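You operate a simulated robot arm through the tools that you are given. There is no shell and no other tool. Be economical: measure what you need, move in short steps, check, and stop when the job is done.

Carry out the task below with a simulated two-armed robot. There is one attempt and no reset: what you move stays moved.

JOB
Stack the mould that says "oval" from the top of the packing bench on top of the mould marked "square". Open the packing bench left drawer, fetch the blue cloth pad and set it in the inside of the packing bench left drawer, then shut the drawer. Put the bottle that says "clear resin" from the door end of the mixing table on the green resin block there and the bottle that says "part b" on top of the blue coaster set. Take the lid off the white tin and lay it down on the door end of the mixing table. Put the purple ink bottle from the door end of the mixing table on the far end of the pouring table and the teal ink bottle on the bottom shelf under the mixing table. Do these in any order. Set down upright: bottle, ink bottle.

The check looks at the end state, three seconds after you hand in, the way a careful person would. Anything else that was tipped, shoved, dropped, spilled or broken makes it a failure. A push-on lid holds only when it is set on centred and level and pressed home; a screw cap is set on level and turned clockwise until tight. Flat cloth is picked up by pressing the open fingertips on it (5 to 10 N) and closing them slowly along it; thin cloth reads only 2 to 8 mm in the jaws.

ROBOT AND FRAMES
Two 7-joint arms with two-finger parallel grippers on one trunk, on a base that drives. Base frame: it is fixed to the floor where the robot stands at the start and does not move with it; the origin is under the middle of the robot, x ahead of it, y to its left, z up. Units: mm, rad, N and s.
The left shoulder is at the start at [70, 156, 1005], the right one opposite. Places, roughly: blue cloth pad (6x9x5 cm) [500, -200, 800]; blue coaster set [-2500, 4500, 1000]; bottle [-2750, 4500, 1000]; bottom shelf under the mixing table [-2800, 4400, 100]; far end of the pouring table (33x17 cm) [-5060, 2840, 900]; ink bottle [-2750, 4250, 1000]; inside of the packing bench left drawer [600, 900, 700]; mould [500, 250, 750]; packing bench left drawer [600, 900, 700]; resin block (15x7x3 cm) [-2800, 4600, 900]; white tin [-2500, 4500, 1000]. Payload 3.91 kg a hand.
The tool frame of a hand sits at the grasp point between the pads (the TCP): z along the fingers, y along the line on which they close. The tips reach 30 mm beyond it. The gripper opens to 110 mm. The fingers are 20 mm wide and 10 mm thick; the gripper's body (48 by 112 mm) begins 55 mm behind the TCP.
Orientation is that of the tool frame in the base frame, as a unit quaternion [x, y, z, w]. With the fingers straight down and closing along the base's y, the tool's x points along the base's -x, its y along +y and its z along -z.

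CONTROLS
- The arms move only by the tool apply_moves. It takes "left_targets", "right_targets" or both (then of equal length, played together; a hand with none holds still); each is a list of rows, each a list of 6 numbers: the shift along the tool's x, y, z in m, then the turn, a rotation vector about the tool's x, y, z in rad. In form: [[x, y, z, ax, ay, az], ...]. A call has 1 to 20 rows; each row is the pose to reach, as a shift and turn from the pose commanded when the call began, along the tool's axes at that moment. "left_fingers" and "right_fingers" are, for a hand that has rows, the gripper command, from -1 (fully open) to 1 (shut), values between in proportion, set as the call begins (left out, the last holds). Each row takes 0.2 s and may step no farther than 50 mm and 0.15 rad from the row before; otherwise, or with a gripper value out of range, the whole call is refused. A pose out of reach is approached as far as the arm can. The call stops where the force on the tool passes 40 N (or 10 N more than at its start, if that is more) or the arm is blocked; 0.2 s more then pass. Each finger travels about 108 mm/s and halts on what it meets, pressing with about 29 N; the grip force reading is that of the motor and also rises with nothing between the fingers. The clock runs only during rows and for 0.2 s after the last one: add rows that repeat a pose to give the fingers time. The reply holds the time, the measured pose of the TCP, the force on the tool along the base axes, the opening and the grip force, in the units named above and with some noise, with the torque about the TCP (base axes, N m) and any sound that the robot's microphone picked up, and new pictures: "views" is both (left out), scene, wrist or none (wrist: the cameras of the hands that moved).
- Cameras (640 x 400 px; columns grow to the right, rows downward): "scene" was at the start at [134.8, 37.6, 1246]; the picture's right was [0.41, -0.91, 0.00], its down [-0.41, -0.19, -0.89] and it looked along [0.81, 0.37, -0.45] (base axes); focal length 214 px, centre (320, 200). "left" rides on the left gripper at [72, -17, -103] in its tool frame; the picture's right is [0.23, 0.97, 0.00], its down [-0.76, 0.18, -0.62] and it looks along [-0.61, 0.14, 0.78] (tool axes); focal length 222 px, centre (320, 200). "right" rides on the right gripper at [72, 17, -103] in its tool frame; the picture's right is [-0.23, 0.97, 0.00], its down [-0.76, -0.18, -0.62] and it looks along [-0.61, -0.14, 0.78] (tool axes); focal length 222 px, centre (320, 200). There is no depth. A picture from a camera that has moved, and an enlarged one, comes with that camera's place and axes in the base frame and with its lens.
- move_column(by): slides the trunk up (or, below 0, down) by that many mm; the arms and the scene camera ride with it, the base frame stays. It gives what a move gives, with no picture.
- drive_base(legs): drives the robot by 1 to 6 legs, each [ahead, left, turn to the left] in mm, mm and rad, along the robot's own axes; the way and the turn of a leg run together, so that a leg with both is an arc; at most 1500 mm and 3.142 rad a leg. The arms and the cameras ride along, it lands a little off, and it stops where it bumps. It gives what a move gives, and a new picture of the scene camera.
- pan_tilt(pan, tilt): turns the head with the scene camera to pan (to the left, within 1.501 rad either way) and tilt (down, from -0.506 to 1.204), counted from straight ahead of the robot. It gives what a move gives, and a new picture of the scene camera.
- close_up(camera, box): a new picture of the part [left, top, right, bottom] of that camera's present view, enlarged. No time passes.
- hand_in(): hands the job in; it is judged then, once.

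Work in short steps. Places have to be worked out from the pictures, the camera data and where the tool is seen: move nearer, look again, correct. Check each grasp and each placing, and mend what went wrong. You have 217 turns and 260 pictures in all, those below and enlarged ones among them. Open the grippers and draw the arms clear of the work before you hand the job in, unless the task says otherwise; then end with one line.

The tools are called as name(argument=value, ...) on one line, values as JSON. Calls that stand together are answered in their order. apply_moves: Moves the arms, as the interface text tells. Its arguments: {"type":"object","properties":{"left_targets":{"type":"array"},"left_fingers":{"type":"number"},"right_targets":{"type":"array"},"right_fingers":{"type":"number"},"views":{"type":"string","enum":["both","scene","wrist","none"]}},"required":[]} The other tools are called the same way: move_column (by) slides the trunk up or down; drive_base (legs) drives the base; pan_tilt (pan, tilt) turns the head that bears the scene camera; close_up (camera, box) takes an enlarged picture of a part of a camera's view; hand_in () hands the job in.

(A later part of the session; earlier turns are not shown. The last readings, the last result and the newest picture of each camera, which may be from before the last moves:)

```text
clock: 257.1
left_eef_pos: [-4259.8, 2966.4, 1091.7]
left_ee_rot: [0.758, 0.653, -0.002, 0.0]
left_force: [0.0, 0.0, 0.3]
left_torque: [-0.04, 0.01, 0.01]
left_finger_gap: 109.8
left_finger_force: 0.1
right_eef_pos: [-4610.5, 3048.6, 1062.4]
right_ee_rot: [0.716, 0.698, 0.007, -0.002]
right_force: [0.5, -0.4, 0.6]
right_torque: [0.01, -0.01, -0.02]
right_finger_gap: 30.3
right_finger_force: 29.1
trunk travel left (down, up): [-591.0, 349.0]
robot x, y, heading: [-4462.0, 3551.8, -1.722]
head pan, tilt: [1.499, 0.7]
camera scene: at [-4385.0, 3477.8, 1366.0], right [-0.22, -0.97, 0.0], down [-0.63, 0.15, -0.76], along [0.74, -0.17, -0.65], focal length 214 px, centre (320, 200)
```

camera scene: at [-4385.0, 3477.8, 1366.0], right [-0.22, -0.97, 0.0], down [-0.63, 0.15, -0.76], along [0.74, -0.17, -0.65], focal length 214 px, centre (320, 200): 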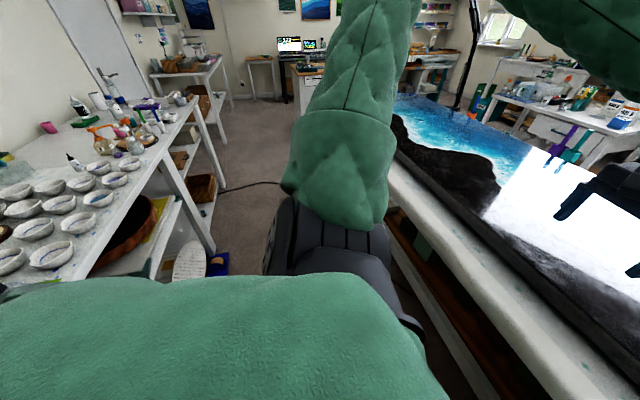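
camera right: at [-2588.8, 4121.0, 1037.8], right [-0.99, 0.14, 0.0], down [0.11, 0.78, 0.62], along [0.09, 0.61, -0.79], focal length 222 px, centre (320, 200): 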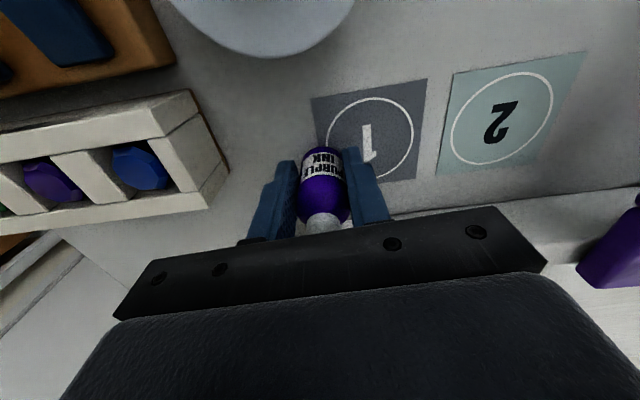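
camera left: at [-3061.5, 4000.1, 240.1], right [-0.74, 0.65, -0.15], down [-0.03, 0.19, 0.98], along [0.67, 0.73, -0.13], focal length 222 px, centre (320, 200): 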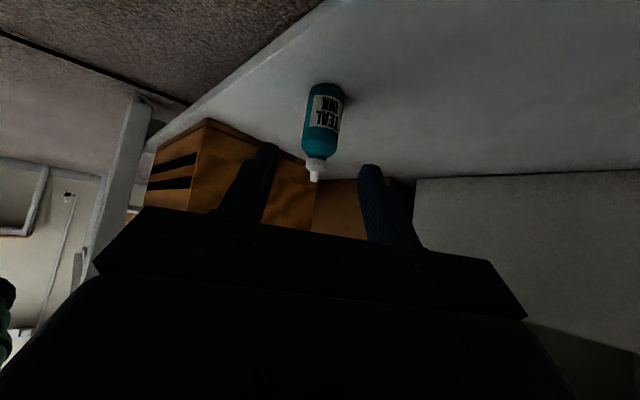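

The base has little room to turn in this aisle, but from here the arm itself can reach the strip at the far end: target ≈ [-5030, 2920]. Watch with the head and extend the right arm half-way.

pan_tilt(pan=-0.45, tilt=0.6)

apply_moves(right_targets=[[-0.014, -0.042, 0, 0, 0, 0], [-0.028, -0.083, 0, 0, 0, 0], [-0.042, -0.125, 0, 0, 0, 0], [-0.056, -0.167, 0, 0, 0, 0], [-0.07, -0.208, 0, 0, 0, 0]], views="scene")

```text
clock: 259.0
left_eef_pos: [-4260.4, 2968.1, 1091.4]
left_ee_rot: [0.758, 0.653, -0.002, 0.0]
left_force: [-0.5, 0.0, 0.7]
left_torque: [-0.02, -0.02, 0.0]
left_finger_gap: 110.1
left_finger_force: 0.1
right_eef_pos: [-4610.1, 3050.0, 1061.8]
right_ee_rot: [0.716, 0.698, 0.007, -0.002]
right_force: [0.0, 0.5, 0.8]
right_torque: [0.02, 0.03, -0.02]
right_finger_gap: 30.2
right_finger_force: 29.1
trunk travel left (down, up): [-591.0, 349.0]
robot x, y, heading: [-4466.5, 3551.6, -1.724]
head pan, tilt: [-0.45, 0.6]
camera scene: at [-4517.9, 3423.9, 1374.7], right [-0.82, 0.57, 0.0], down [0.32, 0.47, -0.82], along [-0.47, -0.68, -0.57], focal length 214 px, centre (320, 200)
```

scene: 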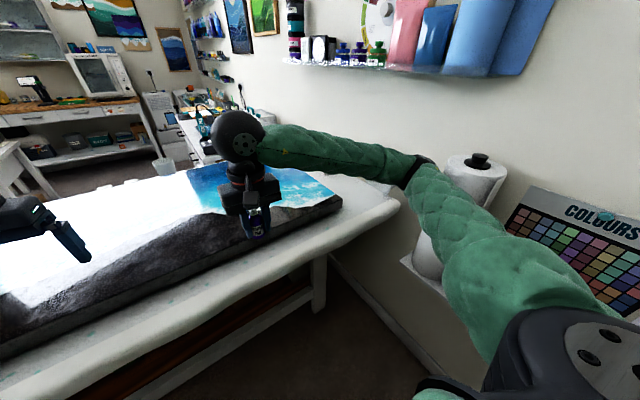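

```text
clock: 260.4
left_eef_pos: [-4178.3, 2938.2, 1088.5]
left_ee_rot: [0.71, 0.705, 0.0, -0.001]
left_force: [0.7, -0.7, 0.0]
left_torque: [0.07, 0.01, 0.03]
left_finger_gap: 110.3
left_finger_force: 0.0
right_eef_pos: [-4731.9, 2878.1, 1057.6]
right_ee_rot: [0.662, 0.749, 0.008, -0.003]
right_force: [-0.9, 0.2, -0.1]
right_torque: [0.01, -0.01, 0.02]
right_finger_gap: 30.3
right_finger_force: 28.8
trunk travel left (down, up): [-591.0, 349.0]
robot x, y, heading: [-4463.9, 3495.9, -1.584]
head pan, tilt: [-0.45, 0.6]
stopped in row 5 (right hand): the arm was blocked; the commanded pose is now the measured one
camera scene: at [-4497.2, 3342.5, 1373.8], right [-0.9, 0.44, 0.01], down [0.25, 0.52, -0.82], along [-0.37, -0.73, -0.58], focal length 214 px, centre (320, 200)
```

scene: 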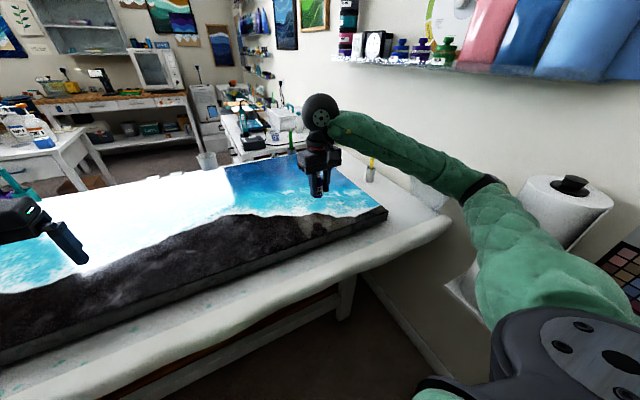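

The base shifted a little (now [-4464, 3496], heading −1.58) and the arm stopped. I check the right side again before continuing.

pan_tilt(pan=-1.2, tilt=0.75)

pan_tilt(pan=1.5, tilt=0.3)

```text
clock: 261.5
left_eef_pos: [-4175.5, 2949.3, 1089.5]
left_ee_rot: [0.703, 0.712, -0.001, -0.001]
left_force: [0.0, -0.7, 0.6]
left_torque: [0.03, -0.05, -0.06]
left_finger_gap: 110.2
left_finger_force: 0.0
right_eef_pos: [-4729.8, 2878.6, 1060.9]
right_ee_rot: [0.656, 0.754, 0.008, -0.002]
right_force: [-0.3, 0.5, -0.8]
right_torque: [0.01, 0.04, -0.02]
right_finger_gap: 30.4
right_finger_force: 29.3
trunk travel left (down, up): [-591.0, 349.0]
robot x, y, heading: [-4470.6, 3496.9, -1.567]
head pan, tilt: [-1.201, 0.75]
camera scene: at [-4541.2, 3407.1, 1362.5], right [-0.37, 0.93, 0.01], down [0.63, 0.26, -0.73], along [-0.68, -0.27, -0.68], focal length 214 px, centre (320, 200)
```

scene: 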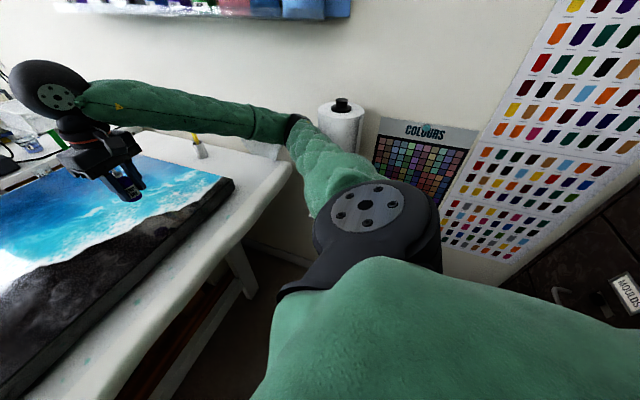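

```text
clock: 263.9
left_eef_pos: [-4174.0, 2951.5, 1090.4]
left_ee_rot: [0.703, 0.711, 0.0, 0.0]
left_force: [-0.1, -0.7, 0.1]
left_torque: [0.03, 0.01, 0.01]
left_finger_gap: 110.0
left_finger_force: 0.0
right_eef_pos: [-4728.8, 2878.8, 1059.3]
right_ee_rot: [0.657, 0.754, 0.008, -0.001]
right_force: [0.1, 0.1, 0.2]
right_torque: [0.05, -0.01, 0.01]
right_finger_gap: 30.3
right_finger_force: 29.4
trunk travel left (down, up): [-591.0, 349.0]
robot x, y, heading: [-4470.2, 3497.0, -1.562]
head pan, tilt: [1.499, 0.3]
camera scene: at [-4370.0, 3433.1, 1402.0], right [-0.06, -1.0, -0.01], down [-0.3, 0.03, -0.95], along [0.95, -0.06, -0.3], focal length 214 px, centre (320, 200)
```

scene: 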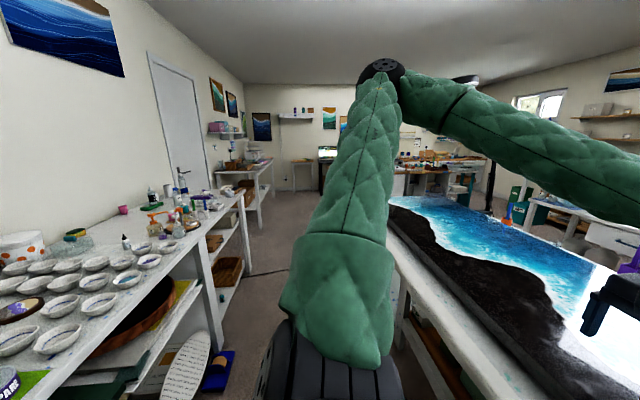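

pan_tilt(pan=-1.0, tilt=0.6)

close_up(camera="scene", box=[200, 60, 440, 260])

```text
clock: 266.1
left_eef_pos: [-4173.5, 2951.0, 1090.4]
left_ee_rot: [0.703, 0.711, 0.0, 0.0]
left_force: [0.4, 0.0, -0.7]
left_torque: [-0.02, -0.03, 0.02]
left_finger_gap: 110.1
left_finger_force: 0.0
right_eef_pos: [-4729.1, 2878.7, 1058.6]
right_ee_rot: [0.657, 0.754, 0.007, -0.002]
right_force: [0.3, 0.5, 0.2]
right_torque: [0.02, 0.0, 0.02]
right_finger_gap: 30.3
right_finger_force: 28.8
trunk travel left (down, up): [-591.0, 349.0]
robot x, y, heading: [-4468.4, 3498.3, -1.563]
head pan, tilt: [-1.0, 0.6]
camera scene: at [-4537.2, 3390.9, 1374.7], right [-0.55, 0.84, 0.01], down [0.47, 0.31, -0.82], along [-0.69, -0.45, -0.57], focal length 214 px, centre (320, 200)
```

scene: 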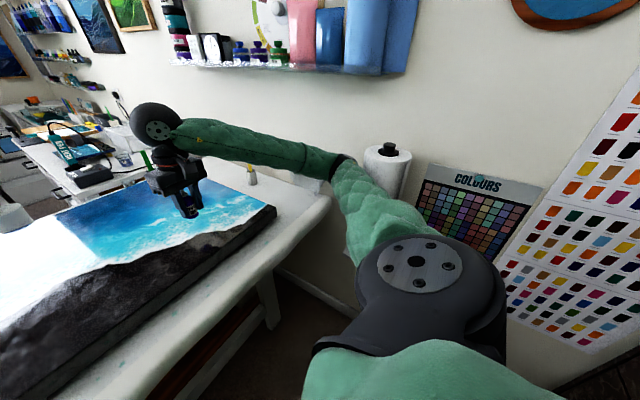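

```text
2.00 times, centred on (320, 160) of scene
camera zoom: at [-4537.2, 3390.9, 1374.7], right [-0.55, 0.84, 0.01], down [0.47, 0.31, -0.82], along [-0.69, -0.45, -0.57], focal length 429 px, centre (320, 280)
```

zoom: 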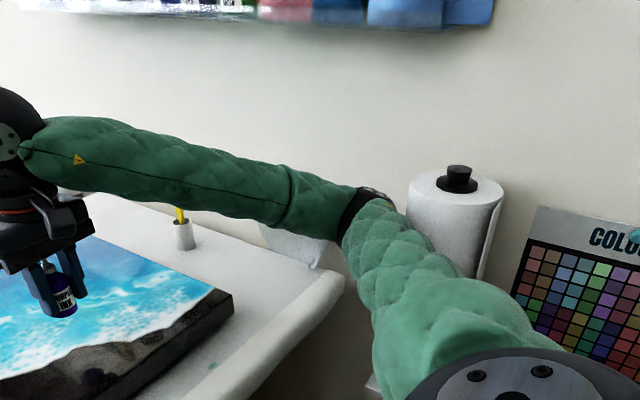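

The roll, little bottle and cup at the corner are untouched. Raise the trunk 160 mm so the elbow passes above them, then extend the arm.

move_column(by=160)

apply_moves(right_targets=[[0.004, -0.04, 0, 0, 0, 0], [0.008, -0.08, 0, 0, 0, 0], [0.012, -0.12, 0, 0, 0, 0], [0.016, -0.16, 0, 0, 0, 0]], views="scene")

```text
clock: 268.0
left_eef_pos: [-4185.0, 2953.1, 1255.3]
left_ee_rot: [0.707, 0.707, -0.002, 0.003]
left_force: [0.4, -0.3, -0.7]
left_torque: [0.02, 0.0, -0.03]
left_finger_gap: 109.9
left_finger_force: 0.0
right_eef_pos: [-4740.3, 2889.4, 1222.8]
right_ee_rot: [0.663, 0.749, 0.006, 0.001]
right_force: [0.0, -0.7, -0.1]
right_torque: [0.0, 0.01, 0.04]
right_finger_gap: 30.2
right_finger_force: 29.0
trunk travel left (down, up): [-751.0, 189.0]
robot x, y, heading: [-4470.5, 3498.8, -1.575]
head pan, tilt: [-1.0, 0.6]
```

```text
clock: 269.2
left_eef_pos: [-4130.2, 2952.4, 1255.2]
left_ee_rot: [0.684, 0.729, -0.006, 0.0]
left_force: [0.1, -0.5, -0.1]
left_torque: [-0.02, -0.02, 0.02]
left_finger_gap: 110.0
left_finger_force: 0.0
right_eef_pos: [-4836.3, 2836.5, 1225.3]
right_ee_rot: [0.634, 0.773, 0.005, -0.002]
right_force: [-0.1, 0.2, 0.4]
right_torque: [0.02, 0.0, 0.01]
right_finger_gap: 30.3
right_finger_force: 28.9
trunk travel left (down, up): [-751.0, 189.0]
robot x, y, heading: [-4461.7, 3477.1, -1.511]
head pan, tilt: [-1.0, 0.6]
stopped in row 4 (right hand): the arm was blocked; the commanded pose is now the measured one
camera scene: at [-4512.3, 3376.8, 1538.3], right [-0.59, 0.81, 0.01], down [0.45, 0.33, -0.83], along [-0.67, -0.49, -0.56], focal length 214 px, centre (320, 200)
```

scene: 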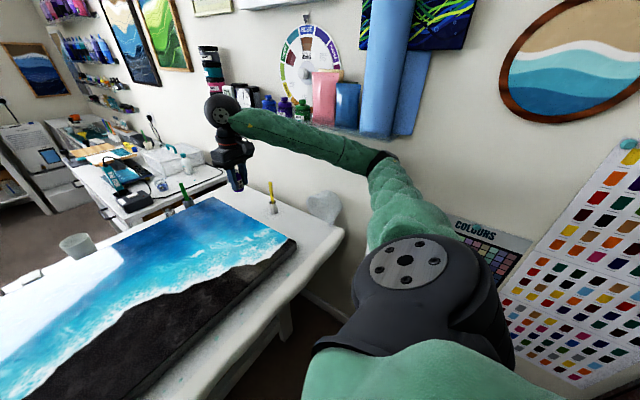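

Something still resists. I check the left side (ring lamp vs. left arm).

pan_tilt(pan=0.9, tilt=0.1)

```text
clock: 271.0
left_eef_pos: [-4129.5, 2951.4, 1250.5]
left_ee_rot: [0.684, 0.729, -0.008, -0.002]
left_force: [-0.9, 0.6, 1.2]
left_torque: [0.0, -0.02, -0.02]
left_finger_gap: 110.1
left_finger_force: 0.1
right_eef_pos: [-4837.7, 2835.1, 1225.0]
right_ee_rot: [0.635, 0.772, 0.004, -0.004]
right_force: [0.0, -0.3, -1.0]
right_torque: [-0.01, -0.02, 0.0]
right_finger_gap: 30.4
right_finger_force: 28.5
trunk travel left (down, up): [-751.0, 189.0]
robot x, y, heading: [-4462.3, 3477.2, -1.514]
head pan, tilt: [0.901, 0.099]
camera scene: at [-4363.3, 3373.3, 1579.9], right [-0.57, -0.82, 0.01], down [-0.1, 0.06, -0.99], along [0.81, -0.57, -0.11], focal length 214 px, centre (320, 200)
```

scene: 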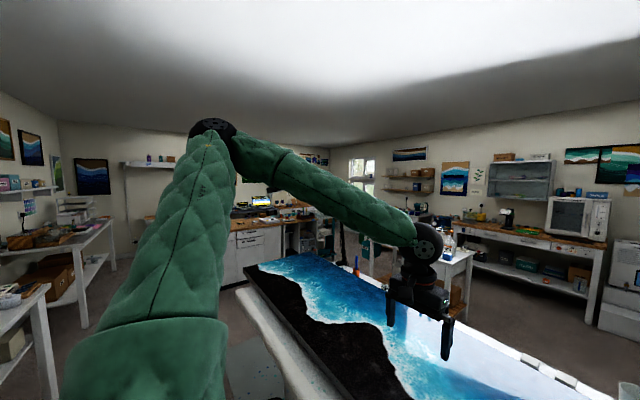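

The lamp is well away. Look down at the robot's right side and floor.

pan_tilt(pan=-1.5, tilt=0.35)

pan_tilt(pan=-0.6, tilt=1.15)

```text
clock: 273.2
left_eef_pos: [-4129.6, 2950.2, 1251.1]
left_ee_rot: [0.684, 0.729, -0.006, -0.002]
left_force: [0.2, 0.1, 0.0]
left_torque: [0.01, 0.0, -0.01]
left_finger_gap: 110.0
left_finger_force: 0.1
right_eef_pos: [-4839.0, 2834.4, 1223.6]
right_ee_rot: [0.636, 0.772, 0.003, -0.003]
right_force: [0.2, 0.2, -0.7]
right_torque: [0.05, -0.02, 0.02]
right_finger_gap: 30.4
right_finger_force: 29.1
trunk travel left (down, up): [-751.0, 189.0]
robot x, y, heading: [-4462.5, 3477.1, -1.515]
head pan, tilt: [-1.499, 0.351]
camera scene: at [-4531.2, 3414.0, 1559.1], right [-0.13, 0.99, 0.0], down [0.33, 0.04, -0.94], along [-0.94, -0.12, -0.33], focal length 214 px, centre (320, 200)
```

scene: 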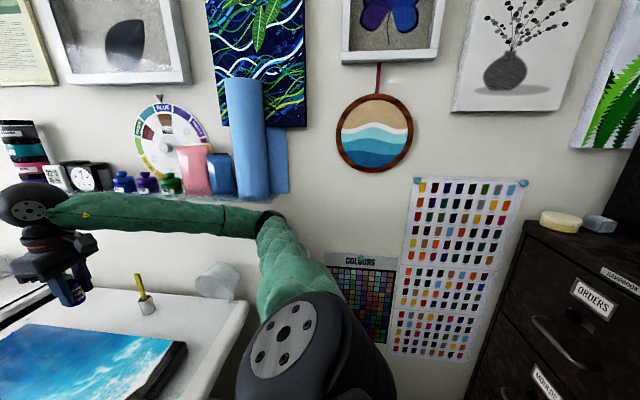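

```text
clock: 274.4
left_eef_pos: [-4130.5, 2950.9, 1250.3]
left_ee_rot: [0.685, 0.729, -0.008, -0.002]
left_force: [-0.9, -0.1, 0.7]
left_torque: [0.05, -0.04, -0.04]
left_finger_gap: 110.0
left_finger_force: 0.1
right_eef_pos: [-4838.0, 2833.9, 1224.8]
right_ee_rot: [0.635, 0.772, 0.004, -0.003]
right_force: [0.1, 0.3, -0.4]
right_torque: [0.01, 0.04, 0.01]
right_finger_gap: 30.3
right_finger_force: 28.3
trunk travel left (down, up): [-751.0, 189.0]
robot x, y, heading: [-4467.5, 3478.9, -1.508]
head pan, tilt: [-0.6, 1.15]
camera scene: at [-4470.6, 3375.2, 1493.8], right [-0.86, 0.52, 0.01], down [0.47, 0.78, -0.42], along [-0.22, -0.35, -0.91], focal length 214 px, centre (320, 200)
```

scene: 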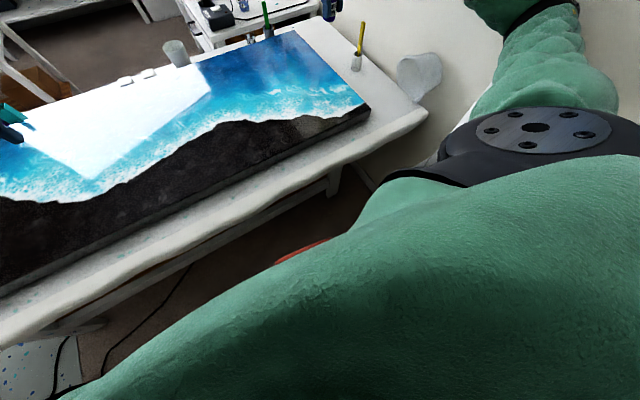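

The elbow is evidently brushing the wall shelf/roll zone when bent. Better: stand further from the wall and reach with a straighter arm. Drive 170 mm left (+x), 40 mm back.

drive_base(legs=[[-40, 170, -0.05]])

pan_tilt(pan=-0.7, tilt=0.6)

```text
clock: 275.1
left_eef_pos: [-4128.1, 2955.0, 1253.8]
left_ee_rot: [0.683, 0.73, -0.007, 0.001]
left_force: [-0.6, 0.3, 0.2]
left_torque: [-0.03, 0.0, -0.01]
left_finger_gap: 110.1
left_finger_force: 0.1
right_eef_pos: [-4836.8, 2835.2, 1226.3]
right_ee_rot: [0.634, 0.773, 0.004, -0.002]
right_force: [-0.2, 1.0, 0.6]
right_torque: [-0.01, -0.01, 0.01]
right_finger_gap: 30.3
right_finger_force: 29.6
trunk travel left (down, up): [-751.0, 189.0]
robot x, y, heading: [-4458.3, 3479.1, -1.507]
head pan, tilt: [-0.6, 1.15]
stopped in leg 1: the robot was blocked; the commanded pose is now the measured one
camera scene: at [-4471.8, 3378.0, 1494.9], right [-0.86, 0.51, 0.01], down [0.46, 0.78, -0.41], along [-0.22, -0.35, -0.91], focal length 214 px, centre (320, 200)
```

scene: 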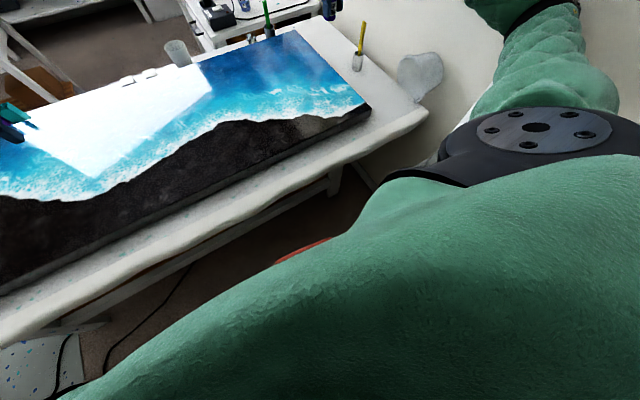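

```text
clock: 276.1
left_eef_pos: [-4128.4, 2953.5, 1252.2]
left_ee_rot: [0.684, 0.729, -0.006, 0.0]
left_force: [-0.4, 0.8, -0.8]
left_torque: [0.01, 0.01, -0.03]
left_finger_gap: 110.2
left_finger_force: 0.1
right_eef_pos: [-4836.7, 2836.0, 1225.9]
right_ee_rot: [0.634, 0.773, 0.002, -0.002]
right_force: [0.2, 0.5, -0.9]
right_torque: [0.01, 0.0, 0.0]
right_finger_gap: 30.4
right_finger_force: 29.5
trunk travel left (down, up): [-751.0, 189.0]
robot x, y, heading: [-4456.3, 3479.7, -1.511]
head pan, tilt: [-0.7, 0.6]
camera scene: at [-4493.0, 3357.2, 1535.9], right [-0.8, 0.6, 0.01], down [0.33, 0.45, -0.83], along [-0.5, -0.66, -0.56], focal length 214 px, centre (320, 200)
```

scene: 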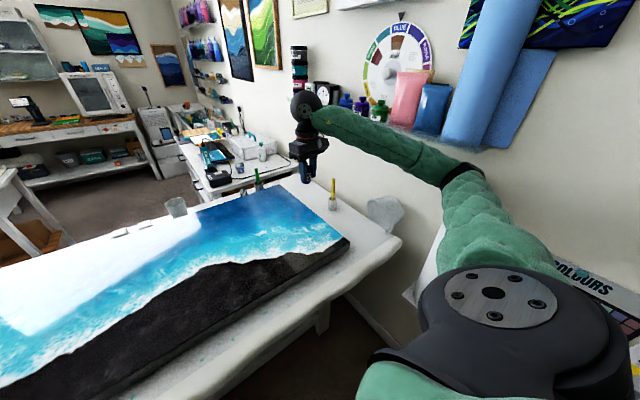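

Test which way the base is free: small move purely left.

drive_base(legs=[[0, 60, 0]])

```text
clock: 277.0
left_eef_pos: [-4088.7, 2953.0, 1256.7]
left_ee_rot: [0.685, 0.728, 0.0, 0.005]
left_force: [-0.1, -0.2, -0.6]
left_torque: [0.01, -0.06, 0.0]
left_finger_gap: 110.0
left_finger_force: 0.0
right_eef_pos: [-4795.5, 2835.6, 1216.4]
right_ee_rot: [0.635, 0.772, 0.01, 0.003]
right_force: [-0.2, -0.6, 0.0]
right_torque: [-0.01, -0.07, -0.01]
right_finger_gap: 30.4
right_finger_force: 29.3
trunk travel left (down, up): [-751.0, 189.0]
robot x, y, heading: [-4402.7, 3478.1, -1.508]
head pan, tilt: [-0.7, 0.6]
camera scene: at [-4456.2, 3356.7, 1534.7], right [-0.8, 0.6, 0.0], down [0.34, 0.45, -0.82], along [-0.49, -0.66, -0.57], focal length 214 px, centre (320, 200)
```

scene: 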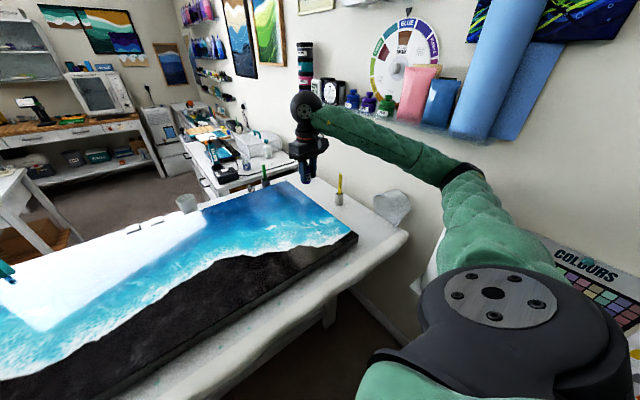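

Free to the left (and the slight body tilt is gone). Continue 120 mm left.

drive_base(legs=[[0, 120, 0]])

close_up(camera="scene", box=[300, 60, 640, 300])

```text
clock: 278.3
left_eef_pos: [-3962.6, 2961.2, 1254.3]
left_ee_rot: [0.684, 0.729, -0.004, 0.005]
left_force: [0.8, 0.1, -0.2]
left_torque: [-0.02, 0.03, -0.04]
left_finger_gap: 110.1
left_finger_force: 0.2
right_eef_pos: [-4670.6, 2845.0, 1219.4]
right_ee_rot: [0.635, 0.772, 0.008, 0.001]
right_force: [0.1, -0.4, -0.5]
right_torque: [-0.02, 0.03, -0.01]
right_finger_gap: 30.3
right_finger_force: 28.9
trunk travel left (down, up): [-751.0, 189.0]
robot x, y, heading: [-4280.6, 3484.2, -1.513]
head pan, tilt: [-0.7, 0.6]
camera scene: at [-4329.4, 3365.2, 1535.2], right [-0.8, 0.6, 0.0], down [0.34, 0.45, -0.83], along [-0.49, -0.66, -0.56], focal length 214 px, centre (320, 200)
```

scene: 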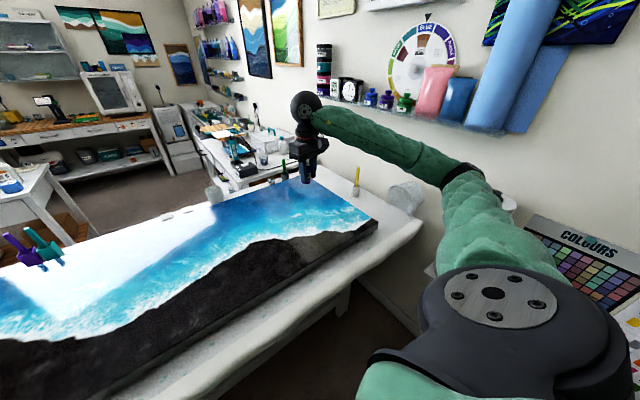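

```text
1.67 times, centred on (470, 180) of scene
camera zoom: at [-4329.4, 3365.2, 1535.2], right [-0.8, 0.6, 0.0], down [0.34, 0.45, -0.83], along [-0.49, -0.66, -0.56], focal length 358 px, centre (70, 233)
```

zoom: 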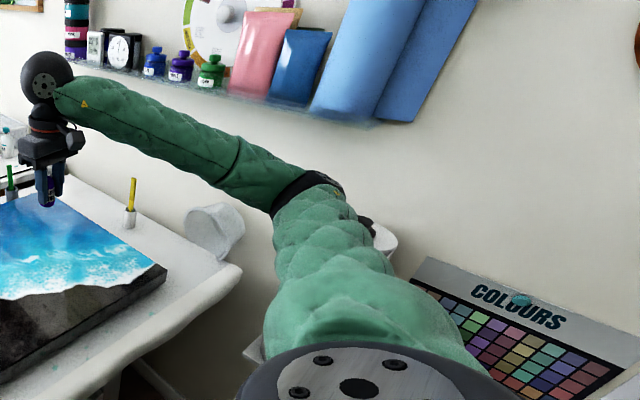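

Now with more room, extend the right arm toward [-5015, 2930] in two halves.

apply_moves(right_targets=[[0.018, -0.038, 0.01, 0, 0, 0], [0.036, -0.076, 0.02, 0, 0, 0], [0.054, -0.115, 0.03, 0, 0, 0], [0.072, -0.153, 0.04, 0, 0, 0], [0.09, -0.19, 0.05, 0, 0, 0]], views="scene")

```text
clock: 279.5
left_eef_pos: [-3962.1, 2963.0, 1255.2]
left_ee_rot: [0.684, 0.73, -0.002, 0.004]
left_force: [-0.8, 0.7, 0.3]
left_torque: [0.0, 0.01, 0.02]
left_finger_gap: 109.9
left_finger_force: 0.1
right_eef_pos: [-4873.6, 2898.5, 1168.8]
right_ee_rot: [0.635, 0.773, 0.008, 0.002]
right_force: [-0.2, 1.0, -0.8]
right_torque: [0.02, 0.02, -0.03]
right_finger_gap: 30.3
right_finger_force: 29.2
trunk travel left (down, up): [-751.0, 189.0]
robot x, y, heading: [-4281.7, 3487.6, -1.513]
head pan, tilt: [-0.7, 0.6]
camera scene: at [-4329.3, 3366.5, 1535.3], right [-0.8, 0.6, 0.0], down [0.34, 0.45, -0.83], along [-0.49, -0.66, -0.56], focal length 214 px, centre (320, 200)
```

scene: 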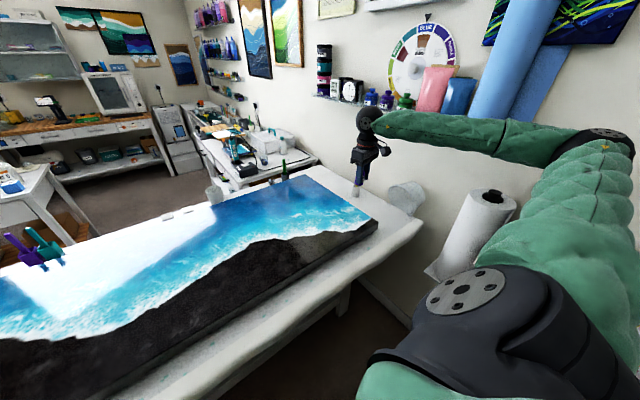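

Works freely. Continue to above the target.

apply_moves(right_targets=[[0.015, -0.033, 0.015, 0, 0, 0], [0.03, -0.066, 0.04, 0, 0, 0], [0.044, -0.1, 0.07, 0, 0, 0], [0.058, -0.132, 0.1, 0, 0, 0], [0.058, -0.132, 0.125, 0, 0, 0]], views="both")

```text
clock: 280.7
left_eef_pos: [-3961.4, 2963.2, 1254.7]
left_ee_rot: [0.684, 0.73, -0.003, 0.004]
left_force: [0.5, 0.3, 0.0]
left_torque: [-0.02, 0.04, -0.01]
left_finger_gap: 109.7
left_finger_force: 0.1
right_eef_pos: [-4939.0, 2925.3, 1063.6]
right_ee_rot: [0.639, 0.769, 0.006, 0.0]
right_force: [1.1, 0.1, 1.6]
right_torque: [0.0, 0.02, 0.02]
right_finger_gap: 30.3
right_finger_force: 28.5
right hand out of reach, approached as far as the arm can: row 2, 3, 4, 5
trunk travel left (down, up): [-751.0, 189.0]
robot x, y, heading: [-4283.5, 3489.1, -1.511]
head pan, tilt: [-0.7, 0.6]
camera scene: at [-4326.9, 3366.2, 1535.5], right [-0.8, 0.6, 0.0], down [0.34, 0.45, -0.83], along [-0.49, -0.66, -0.56], focal length 214 px, centre (320, 200)
camera right: at [-4933.9, 2999.7, 1168.1], right [1.0, -0.04, 0.0], down [-0.04, -0.79, 0.62], along [-0.02, -0.62, -0.79], focal length 222 px, centre (320, 200)
```

scene: 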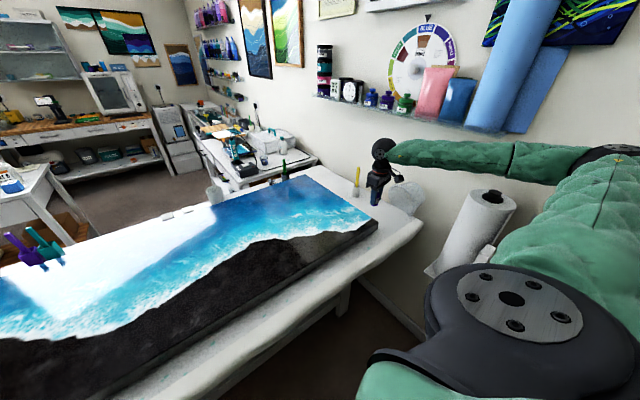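
right: 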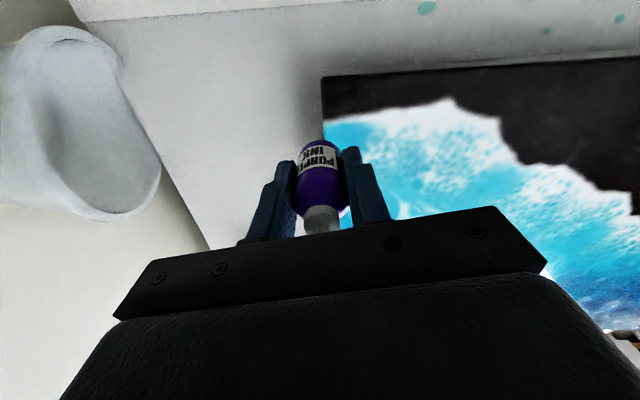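

The far strip is free except a tumbler at the corner (~[-5104, 2955]) and a brush holder (~[-5058, 2715]). I aim for [-5020, 2850]: shift the hand to [-4860, 2850] by arm, then drive right 160 mm.

apply_moves(right_targets=[[-0.03, 0.021, -0.01, 0, 0, 0], [-0.06, 0.043, -0.02, 0, 0, 0], [-0.088, 0.064, -0.03, 0, 0, 0], [-0.088, 0.064, -0.03, 0, 0, 0]], views="none")

drive_base(legs=[[0, -100, 0]])

```text
clock: 281.7
left_eef_pos: [-3965.0, 2963.1, 1255.9]
left_ee_rot: [0.684, 0.729, -0.002, 0.004]
left_force: [0.2, -0.4, 0.5]
left_torque: [-0.02, 0.02, 0.01]
left_finger_gap: 109.9
left_finger_force: 0.0
right_eef_pos: [-4863.7, 2851.8, 1093.6]
right_ee_rot: [0.635, 0.772, 0.008, 0.002]
right_force: [-0.1, 0.9, 0.6]
right_torque: [0.02, 0.03, 0.01]
right_finger_gap: 30.5
right_finger_force: 28.5
trunk travel left (down, up): [-751.0, 189.0]
robot x, y, heading: [-4279.5, 3491.8, -1.512]
head pan, tilt: [-0.7, 0.6]
```

```text
clock: 282.8
left_eef_pos: [-4054.6, 2961.7, 1248.5]
left_ee_rot: [0.685, 0.729, -0.006, 0.004]
left_force: [0.0, -0.3, 0.1]
left_torque: [-0.03, -0.02, -0.03]
left_finger_gap: 110.1
left_finger_force: 0.0
right_eef_pos: [-4945.0, 2849.8, 1081.1]
right_ee_rot: [0.63, 0.776, 0.014, -0.002]
right_force: [0.2, -0.3, -0.3]
right_torque: [0.0, -0.02, 0.03]
right_finger_gap: 30.3
right_finger_force: 29.1
trunk travel left (down, up): [-751.0, 189.0]
robot x, y, heading: [-4380.5, 3478.2, -1.512]
head pan, tilt: [-0.7, 0.6]
camera scene: at [-4419.5, 3365.5, 1529.1], right [-0.8, 0.6, 0.0], down [0.33, 0.45, -0.83], along [-0.5, -0.66, -0.56], focal length 214 px, centre (320, 200)
```

scene: 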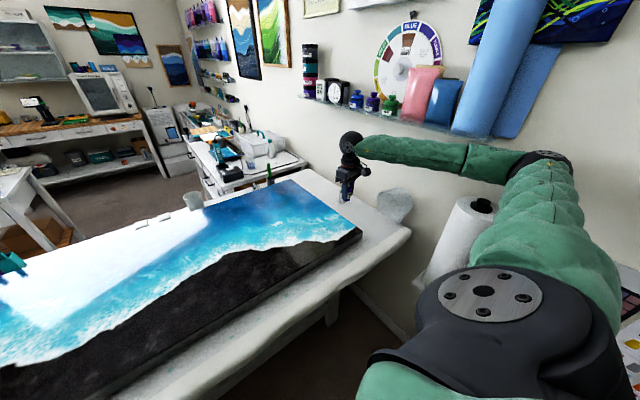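

Slight lean again when driving further right, so I use the arm for the remaining 75 mm.

apply_moves(right_targets=[[0.005, -0.024, 0.005, 0, 0, 0], [0.01, -0.049, 0.012, 0, 0, 0], [0.0153, -0.0734, 0.02, 0, 0, 0], [0.0153, -0.0734, 0.02, 0, 0, 0]], views="both")

```text
clock: 284.0
left_eef_pos: [-4059.7, 2959.3, 1259.6]
left_ee_rot: [0.685, 0.729, -0.003, 0.005]
left_force: [-1.3, 0.3, 1.1]
left_torque: [-0.05, -0.08, -0.01]
left_finger_gap: 109.9
left_finger_force: 0.0
right_eef_pos: [-5001.3, 2848.3, 1046.5]
right_ee_rot: [0.621, 0.783, 0.028, 0.0]
right_force: [1.8, -0.5, -3.4]
right_torque: [0.01, 0.11, 0.03]
right_finger_gap: 30.2
right_finger_force: 28.9
trunk travel left (down, up): [-751.0, 189.0]
robot x, y, heading: [-4374.1, 3483.4, -1.511]
head pan, tilt: [-0.7, 0.6]
stopped in row 4 (right hand): the arm was blocked; the commanded pose is now the measured one
camera scene: at [-4426.7, 3363.9, 1538.4], right [-0.8, 0.6, 0.0], down [0.34, 0.45, -0.82], along [-0.49, -0.66, -0.57], focal length 214 px, centre (320, 200)
camera right: at [-5003.6, 2918.3, 1154.2], right [1.0, 0.0, 0.03], down [-0.02, -0.81, 0.59], along [0.03, -0.59, -0.81], focal length 222 px, centre (320, 200)
```

scene: 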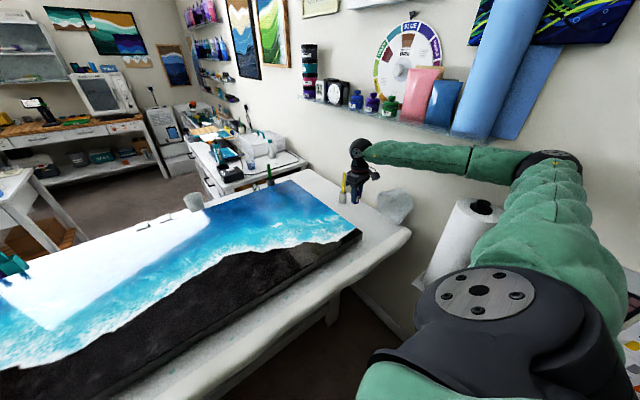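
right: 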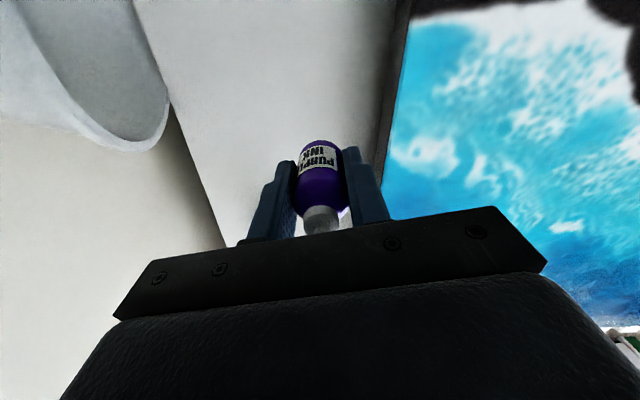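

The wrist is brushing the underside/edge of the wall shelf (hand pushed down and tilted). Lower the trunk 60 mm to free it and re-check.

move_column(by=-60)

apply_moves(right_targets=[[0, 0, 0, 0, 0, 0]], views="both")

```text
clock: 285.0
left_eef_pos: [-4057.2, 2957.5, 1195.2]
left_ee_rot: [0.684, 0.729, -0.002, 0.004]
left_force: [-0.1, 0.2, -0.5]
left_torque: [0.0, -0.02, 0.03]
left_finger_gap: 110.1
left_finger_force: 0.0
right_eef_pos: [-5000.7, 2845.6, 988.0]
right_ee_rot: [0.622, 0.783, 0.027, -0.002]
right_force: [0.6, 1.0, -1.1]
right_torque: [-0.01, -0.01, 0.05]
right_finger_gap: 30.7
right_finger_force: 29.1
trunk travel left (down, up): [-691.0, 249.0]
robot x, y, heading: [-4376.3, 3481.2, -1.509]
head pan, tilt: [-0.7, 0.6]
```

```text
clock: 285.4
left_eef_pos: [-4058.1, 2957.5, 1195.1]
left_ee_rot: [0.684, 0.729, -0.002, 0.003]
left_force: [0.6, 0.1, 0.0]
left_torque: [0.01, 0.02, -0.02]
left_finger_gap: 110.1
left_finger_force: 0.2
right_eef_pos: [-5001.4, 2845.9, 985.2]
right_ee_rot: [0.621, 0.783, 0.026, -0.002]
right_force: [0.6, 0.4, -1.1]
right_torque: [0.01, 0.01, 0.01]
right_finger_gap: 30.4
right_finger_force: 29.3
trunk travel left (down, up): [-691.0, 249.0]
robot x, y, heading: [-4371.7, 3484.5, -1.509]
head pan, tilt: [-0.7, 0.6]
camera scene: at [-4423.6, 3360.9, 1475.1], right [-0.8, 0.6, 0.0], down [0.34, 0.45, -0.82], along [-0.49, -0.66, -0.57], focal length 214 px, centre (320, 200)
camera right: at [-5002.9, 2916.8, 1092.9], right [1.0, 0.0, 0.03], down [-0.02, -0.81, 0.59], along [0.02, -0.59, -0.81], focal length 222 px, centre (320, 200)
```

scene: 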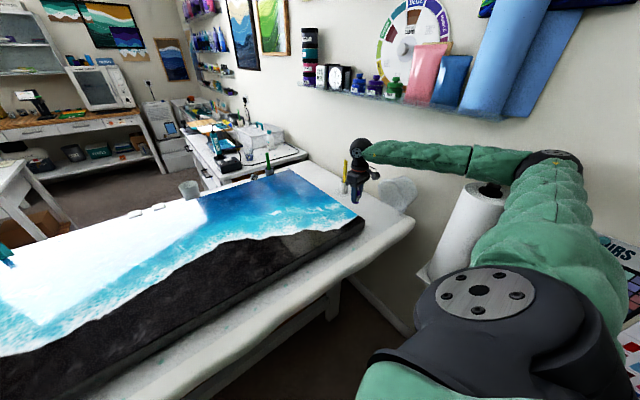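
right: 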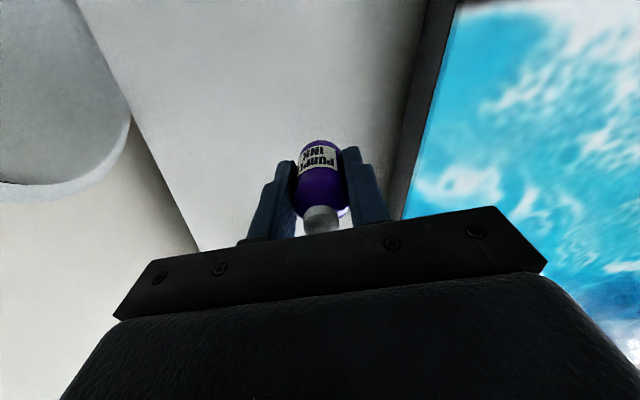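

Freed, but the hand keeps a 3° tilt; correct it, shifting 10 mm more to −x.

apply_moves(right_targets=[[0.001, -0.005, 0, 0.019, -0.018, 0], [0.002, -0.01, 0, 0.038, -0.035, 0], [0.002, -0.01, 0, 0.038, -0.035, 0]], views="wrist")

```text
clock: 286.2
left_eef_pos: [-4058.5, 2957.5, 1196.1]
left_ee_rot: [0.685, 0.729, -0.002, 0.005]
left_force: [0.4, -0.2, 0.4]
left_torque: [0.04, 0.0, -0.02]
left_finger_gap: 110.1
left_finger_force: 0.0
right_eef_pos: [-5011.2, 2846.6, 983.7]
right_ee_rot: [0.623, 0.782, 0.0, 0.0]
right_force: [-0.2, 0.3, 0.1]
right_torque: [0.0, -0.03, 0.03]
right_finger_gap: 30.5
right_finger_force: 29.3
trunk travel left (down, up): [-691.0, 249.0]
robot x, y, heading: [-4374.4, 3483.0, -1.509]
head pan, tilt: [-0.7, 0.6]
camera right: at [-5009.9, 2921.2, 1089.0], right [1.0, 0.0, 0.0], down [0.0, -0.78, 0.62], along [0.0, -0.62, -0.78], focal length 222 px, centre (320, 200)
```

right: 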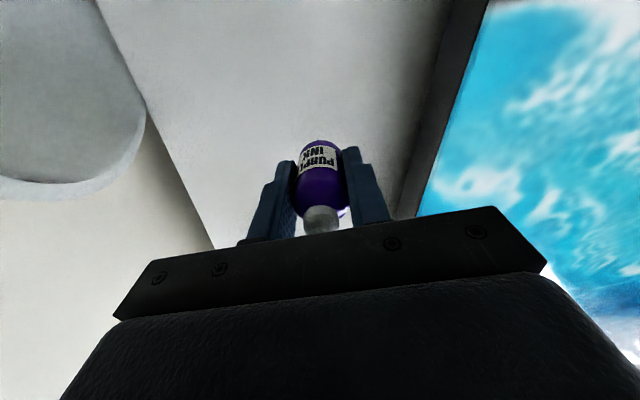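

Upright again. Lower by trunk 28 mm, then in small steps.

move_column(by=-28)

move_column(by=-6)

move_column(by=-5)

```text
clock: 286.9
left_eef_pos: [-4053.7, 2956.8, 1169.2]
left_ee_rot: [0.684, 0.73, -0.004, 0.002]
left_force: [-0.9, 0.1, 0.3]
left_torque: [-0.03, 0.0, 0.01]
left_finger_gap: 109.7
left_finger_force: 0.1
right_eef_pos: [-5011.0, 2845.0, 968.5]
right_ee_rot: [0.626, 0.78, -0.005, -0.001]
right_force: [0.5, 0.6, 0.1]
right_torque: [0.02, -0.01, 0.02]
right_finger_gap: 30.5
right_finger_force: 28.6
trunk travel left (down, up): [-663.0, 277.0]
robot x, y, heading: [-4377.5, 3481.1, -1.512]
head pan, tilt: [-0.7, 0.6]
```

```text
clock: 287.5
left_eef_pos: [-4050.8, 2957.5, 1163.5]
left_ee_rot: [0.683, 0.731, -0.004, 0.001]
left_force: [0.0, 0.2, 0.6]
left_torque: [-0.04, 0.01, 0.03]
left_finger_gap: 110.0
left_finger_force: 0.0
right_eef_pos: [-5013.5, 2845.0, 969.5]
right_ee_rot: [0.626, 0.779, -0.009, -0.003]
right_force: [-0.2, 1.6, -1.3]
right_torque: [-0.01, -0.03, -0.02]
right_finger_gap: 30.4
right_finger_force: 29.4
trunk travel left (down, up): [-657.0, 283.0]
robot x, y, heading: [-4375.6, 3482.6, -1.511]
head pan, tilt: [-0.7, 0.6]
```

```text
clock: 288.0
left_eef_pos: [-4048.1, 2958.0, 1159.1]
left_ee_rot: [0.682, 0.731, -0.005, 0.002]
left_force: [-0.7, -0.9, -0.8]
left_torque: [0.02, 0.0, 0.04]
left_finger_gap: 110.0
left_finger_force: 0.0
right_eef_pos: [-5011.9, 2845.0, 969.1]
right_ee_rot: [0.626, 0.78, -0.011, -0.003]
right_force: [-0.4, -0.2, 0.2]
right_torque: [0.02, 0.01, -0.02]
right_finger_gap: 30.4
right_finger_force: 28.9
trunk travel left (down, up): [-652.0, 288.0]
robot x, y, heading: [-4376.2, 3482.1, -1.501]
head pan, tilt: [-0.7, 0.6]
```

The hand stopped descending while the trunk went down: the upper arm is touching the towel roll. Raise the trunk 30 mm again and lower with the arm alone.

move_column(by=35)

apply_moves(right_targets=[[0, 0, 0.01, 0, 0, 0], [0, 0, 0.02, 0, 0, 0], [0, 0, 0.028, 0, 0, 0], [0, 0, 0.028, 0, 0, 0]], views="both")

```text
clock: 288.8
left_eef_pos: [-4058.2, 2958.1, 1188.8]
left_ee_rot: [0.685, 0.728, -0.002, 0.003]
left_force: [-0.5, -0.4, 0.1]
left_torque: [0.0, 0.02, -0.01]
left_finger_gap: 110.1
left_finger_force: 0.0
right_eef_pos: [-5010.3, 2849.0, 978.0]
right_ee_rot: [0.623, 0.782, 0.002, -0.001]
right_force: [0.0, 0.8, 0.1]
right_torque: [0.01, 0.02, -0.02]
right_finger_gap: 30.1
right_finger_force: 28.9
trunk travel left (down, up): [-687.0, 253.0]
robot x, y, heading: [-4374.1, 3486.5, -1.518]
head pan, tilt: [-0.7, 0.6]
```

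```text
clock: 289.8
left_eef_pos: [-4058.5, 2957.2, 1191.9]
left_ee_rot: [0.684, 0.729, -0.002, 0.005]
left_force: [-0.3, 0.4, -0.2]
left_torque: [-0.04, 0.0, 0.01]
left_finger_gap: 109.8
left_finger_force: 0.1
right_eef_pos: [-5011.2, 2844.5, 954.1]
right_ee_rot: [0.623, 0.782, 0.0, 0.0]
right_force: [0.7, 0.0, -0.3]
right_torque: [-0.02, 0.03, -0.02]
right_finger_gap: 30.1
right_finger_force: 29.8
trunk travel left (down, up): [-687.0, 253.0]
robot x, y, heading: [-4372.1, 3484.7, -1.512]
head pan, tilt: [-0.7, 0.6]
camera scene: at [-4424.3, 3361.3, 1471.1], right [-0.8, 0.6, 0.0], down [0.34, 0.45, -0.82], along [-0.49, -0.66, -0.57], focal length 214 px, centre (320, 200)
camera right: at [-5009.6, 2921.3, 1057.3], right [1.0, 0.0, 0.0], down [0.0, -0.78, 0.62], along [0.0, -0.62, -0.78], focal length 222 px, centre (320, 200)
```

scene: 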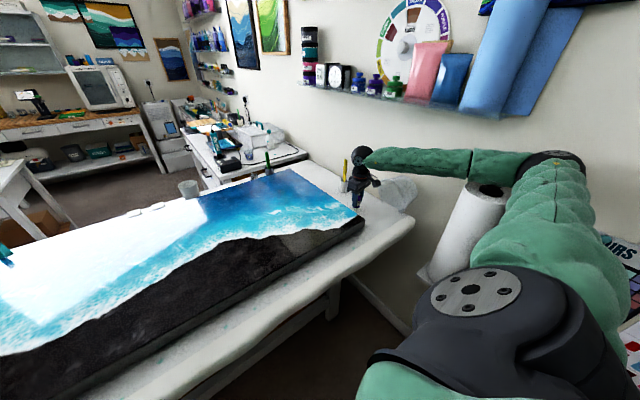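
right: 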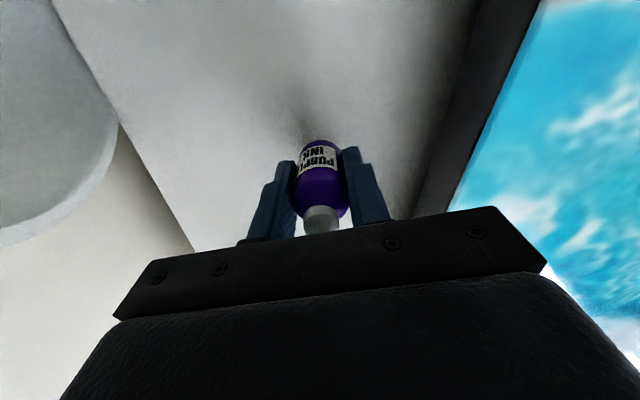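

Lower by arm in 3 mm steps.

apply_moves(right_targets=[[0, 0, 0.003, 0, 0, 0], [0, 0, 0.006, 0, 0, 0], [0, 0, 0.009, 0, 0, 0], [0, 0, 0.009, 0, 0, 0]], views="wrist")

```text
clock: 290.8
left_eef_pos: [-4056.6, 2958.1, 1192.1]
left_ee_rot: [0.685, 0.729, -0.002, 0.003]
left_force: [-0.4, 0.5, 1.1]
left_torque: [-0.02, -0.01, -0.02]
left_finger_gap: 110.2
left_finger_force: 0.1
right_eef_pos: [-5010.8, 2845.4, 946.7]
right_ee_rot: [0.624, 0.782, -0.001, 0.0]
right_force: [0.7, 0.8, -0.9]
right_torque: [-0.04, 0.0, 0.0]
right_finger_gap: 30.8
right_finger_force: 28.7
trunk travel left (down, up): [-687.0, 253.0]
robot x, y, heading: [-4373.2, 3484.1, -1.513]
head pan, tilt: [-0.7, 0.6]
camera right: at [-5008.9, 2921.3, 1050.4], right [1.0, 0.0, 0.0], down [0.0, -0.78, 0.62], along [0.0, -0.62, -0.78], focal length 222 px, centre (320, 200)
```

right: 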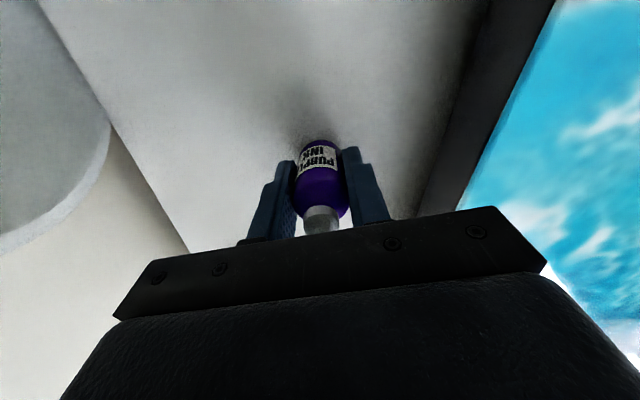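

apply_moves(right_targets=[[0, 0, 0.003, 0, 0, 0], [0, 0, 0.006, 0, 0, 0], [0, 0, 0.009, 0, 0, 0], [0, 0, 0.012, 0, 0, 0]], views="wrist")

```text
clock: 291.8
left_eef_pos: [-4053.1, 2958.1, 1191.8]
left_ee_rot: [0.684, 0.729, -0.003, 0.003]
left_force: [0.3, 0.5, 0.0]
left_torque: [-0.01, -0.01, -0.02]
left_finger_gap: 110.1
left_finger_force: 0.0
right_eef_pos: [-5009.6, 2843.7, 941.5]
right_ee_rot: [0.624, 0.782, -0.006, 0.0]
right_force: [-6.2, -1.9, 31.1]
right_torque: [0.09, 0.16, 0.01]
right_finger_gap: 30.9
right_finger_force: 29.1
trunk travel left (down, up): [-687.0, 253.0]
robot x, y, heading: [-4376.6, 3483.2, -1.507]
head pan, tilt: [-0.7, 0.6]
camera right: at [-5007.3, 2921.1, 1044.8], right [1.0, -0.01, -0.01], down [0.0, -0.78, 0.63], along [-0.01, -0.63, -0.78], focal length 222 px, centre (320, 200)
```

right: 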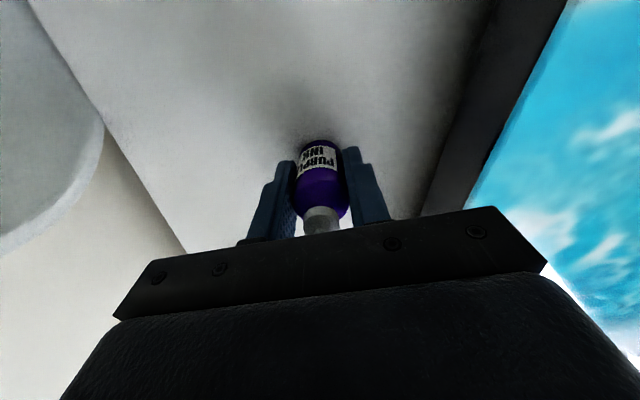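

Contact (31 N). Relieve 5 mm, then open and rise with the arm.

apply_moves(right_targets=[[0, 0, -0.005, 0, 0, 0], [0, 0, -0.005, 0, 0, 0]], views="none")

apply_moves(right_targets=[[0, 0, 0, 0, 0, 0], [0, 0, 0, 0, 0, 0], [0, 0, 0, 0, 0, 0]], right_fingers=0.1, views="wrist")

```text
clock: 292.4
left_eef_pos: [-4053.6, 2956.7, 1190.2]
left_ee_rot: [0.685, 0.729, -0.003, 0.002]
left_force: [-0.3, -0.7, 0.6]
left_torque: [0.0, -0.01, -0.01]
left_finger_gap: 110.1
left_finger_force: 0.1
right_eef_pos: [-5009.2, 2846.2, 940.4]
right_ee_rot: [0.624, 0.782, -0.002, -0.003]
right_force: [0.1, 0.1, -0.5]
right_torque: [0.0, 0.0, 0.04]
right_finger_gap: 30.6
right_finger_force: 29.0
trunk travel left (down, up): [-687.0, 253.0]
robot x, y, heading: [-4378.2, 3483.0, -1.514]
head pan, tilt: [-0.7, 0.6]
```

```text
clock: 293.2
left_eef_pos: [-4051.9, 2957.3, 1189.3]
left_ee_rot: [0.685, 0.729, -0.003, 0.002]
left_force: [-0.6, -0.5, 0.4]
left_torque: [0.01, 0.01, -0.01]
left_finger_gap: 110.1
left_finger_force: 0.0
right_eef_pos: [-5010.0, 2847.0, 942.8]
right_ee_rot: [0.624, 0.782, -0.003, -0.001]
right_force: [-0.2, -0.3, 0.0]
right_torque: [0.0, 0.01, -0.01]
right_finger_gap: 49.3
right_finger_force: 0.2
trunk travel left (down, up): [-687.0, 253.0]
robot x, y, heading: [-4371.7, 3481.9, -1.509]
head pan, tilt: [-0.7, 0.6]
camera right: at [-5006.4, 2921.9, 1046.1], right [1.0, -0.01, -0.01], down [0.0, -0.78, 0.62], along [-0.01, -0.62, -0.78], focal length 222 px, centre (320, 200)
```

right: 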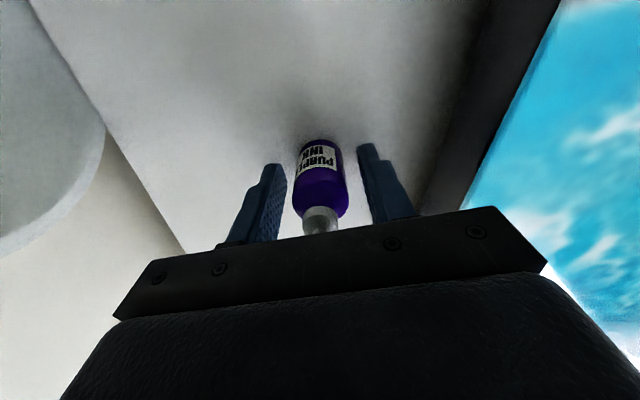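

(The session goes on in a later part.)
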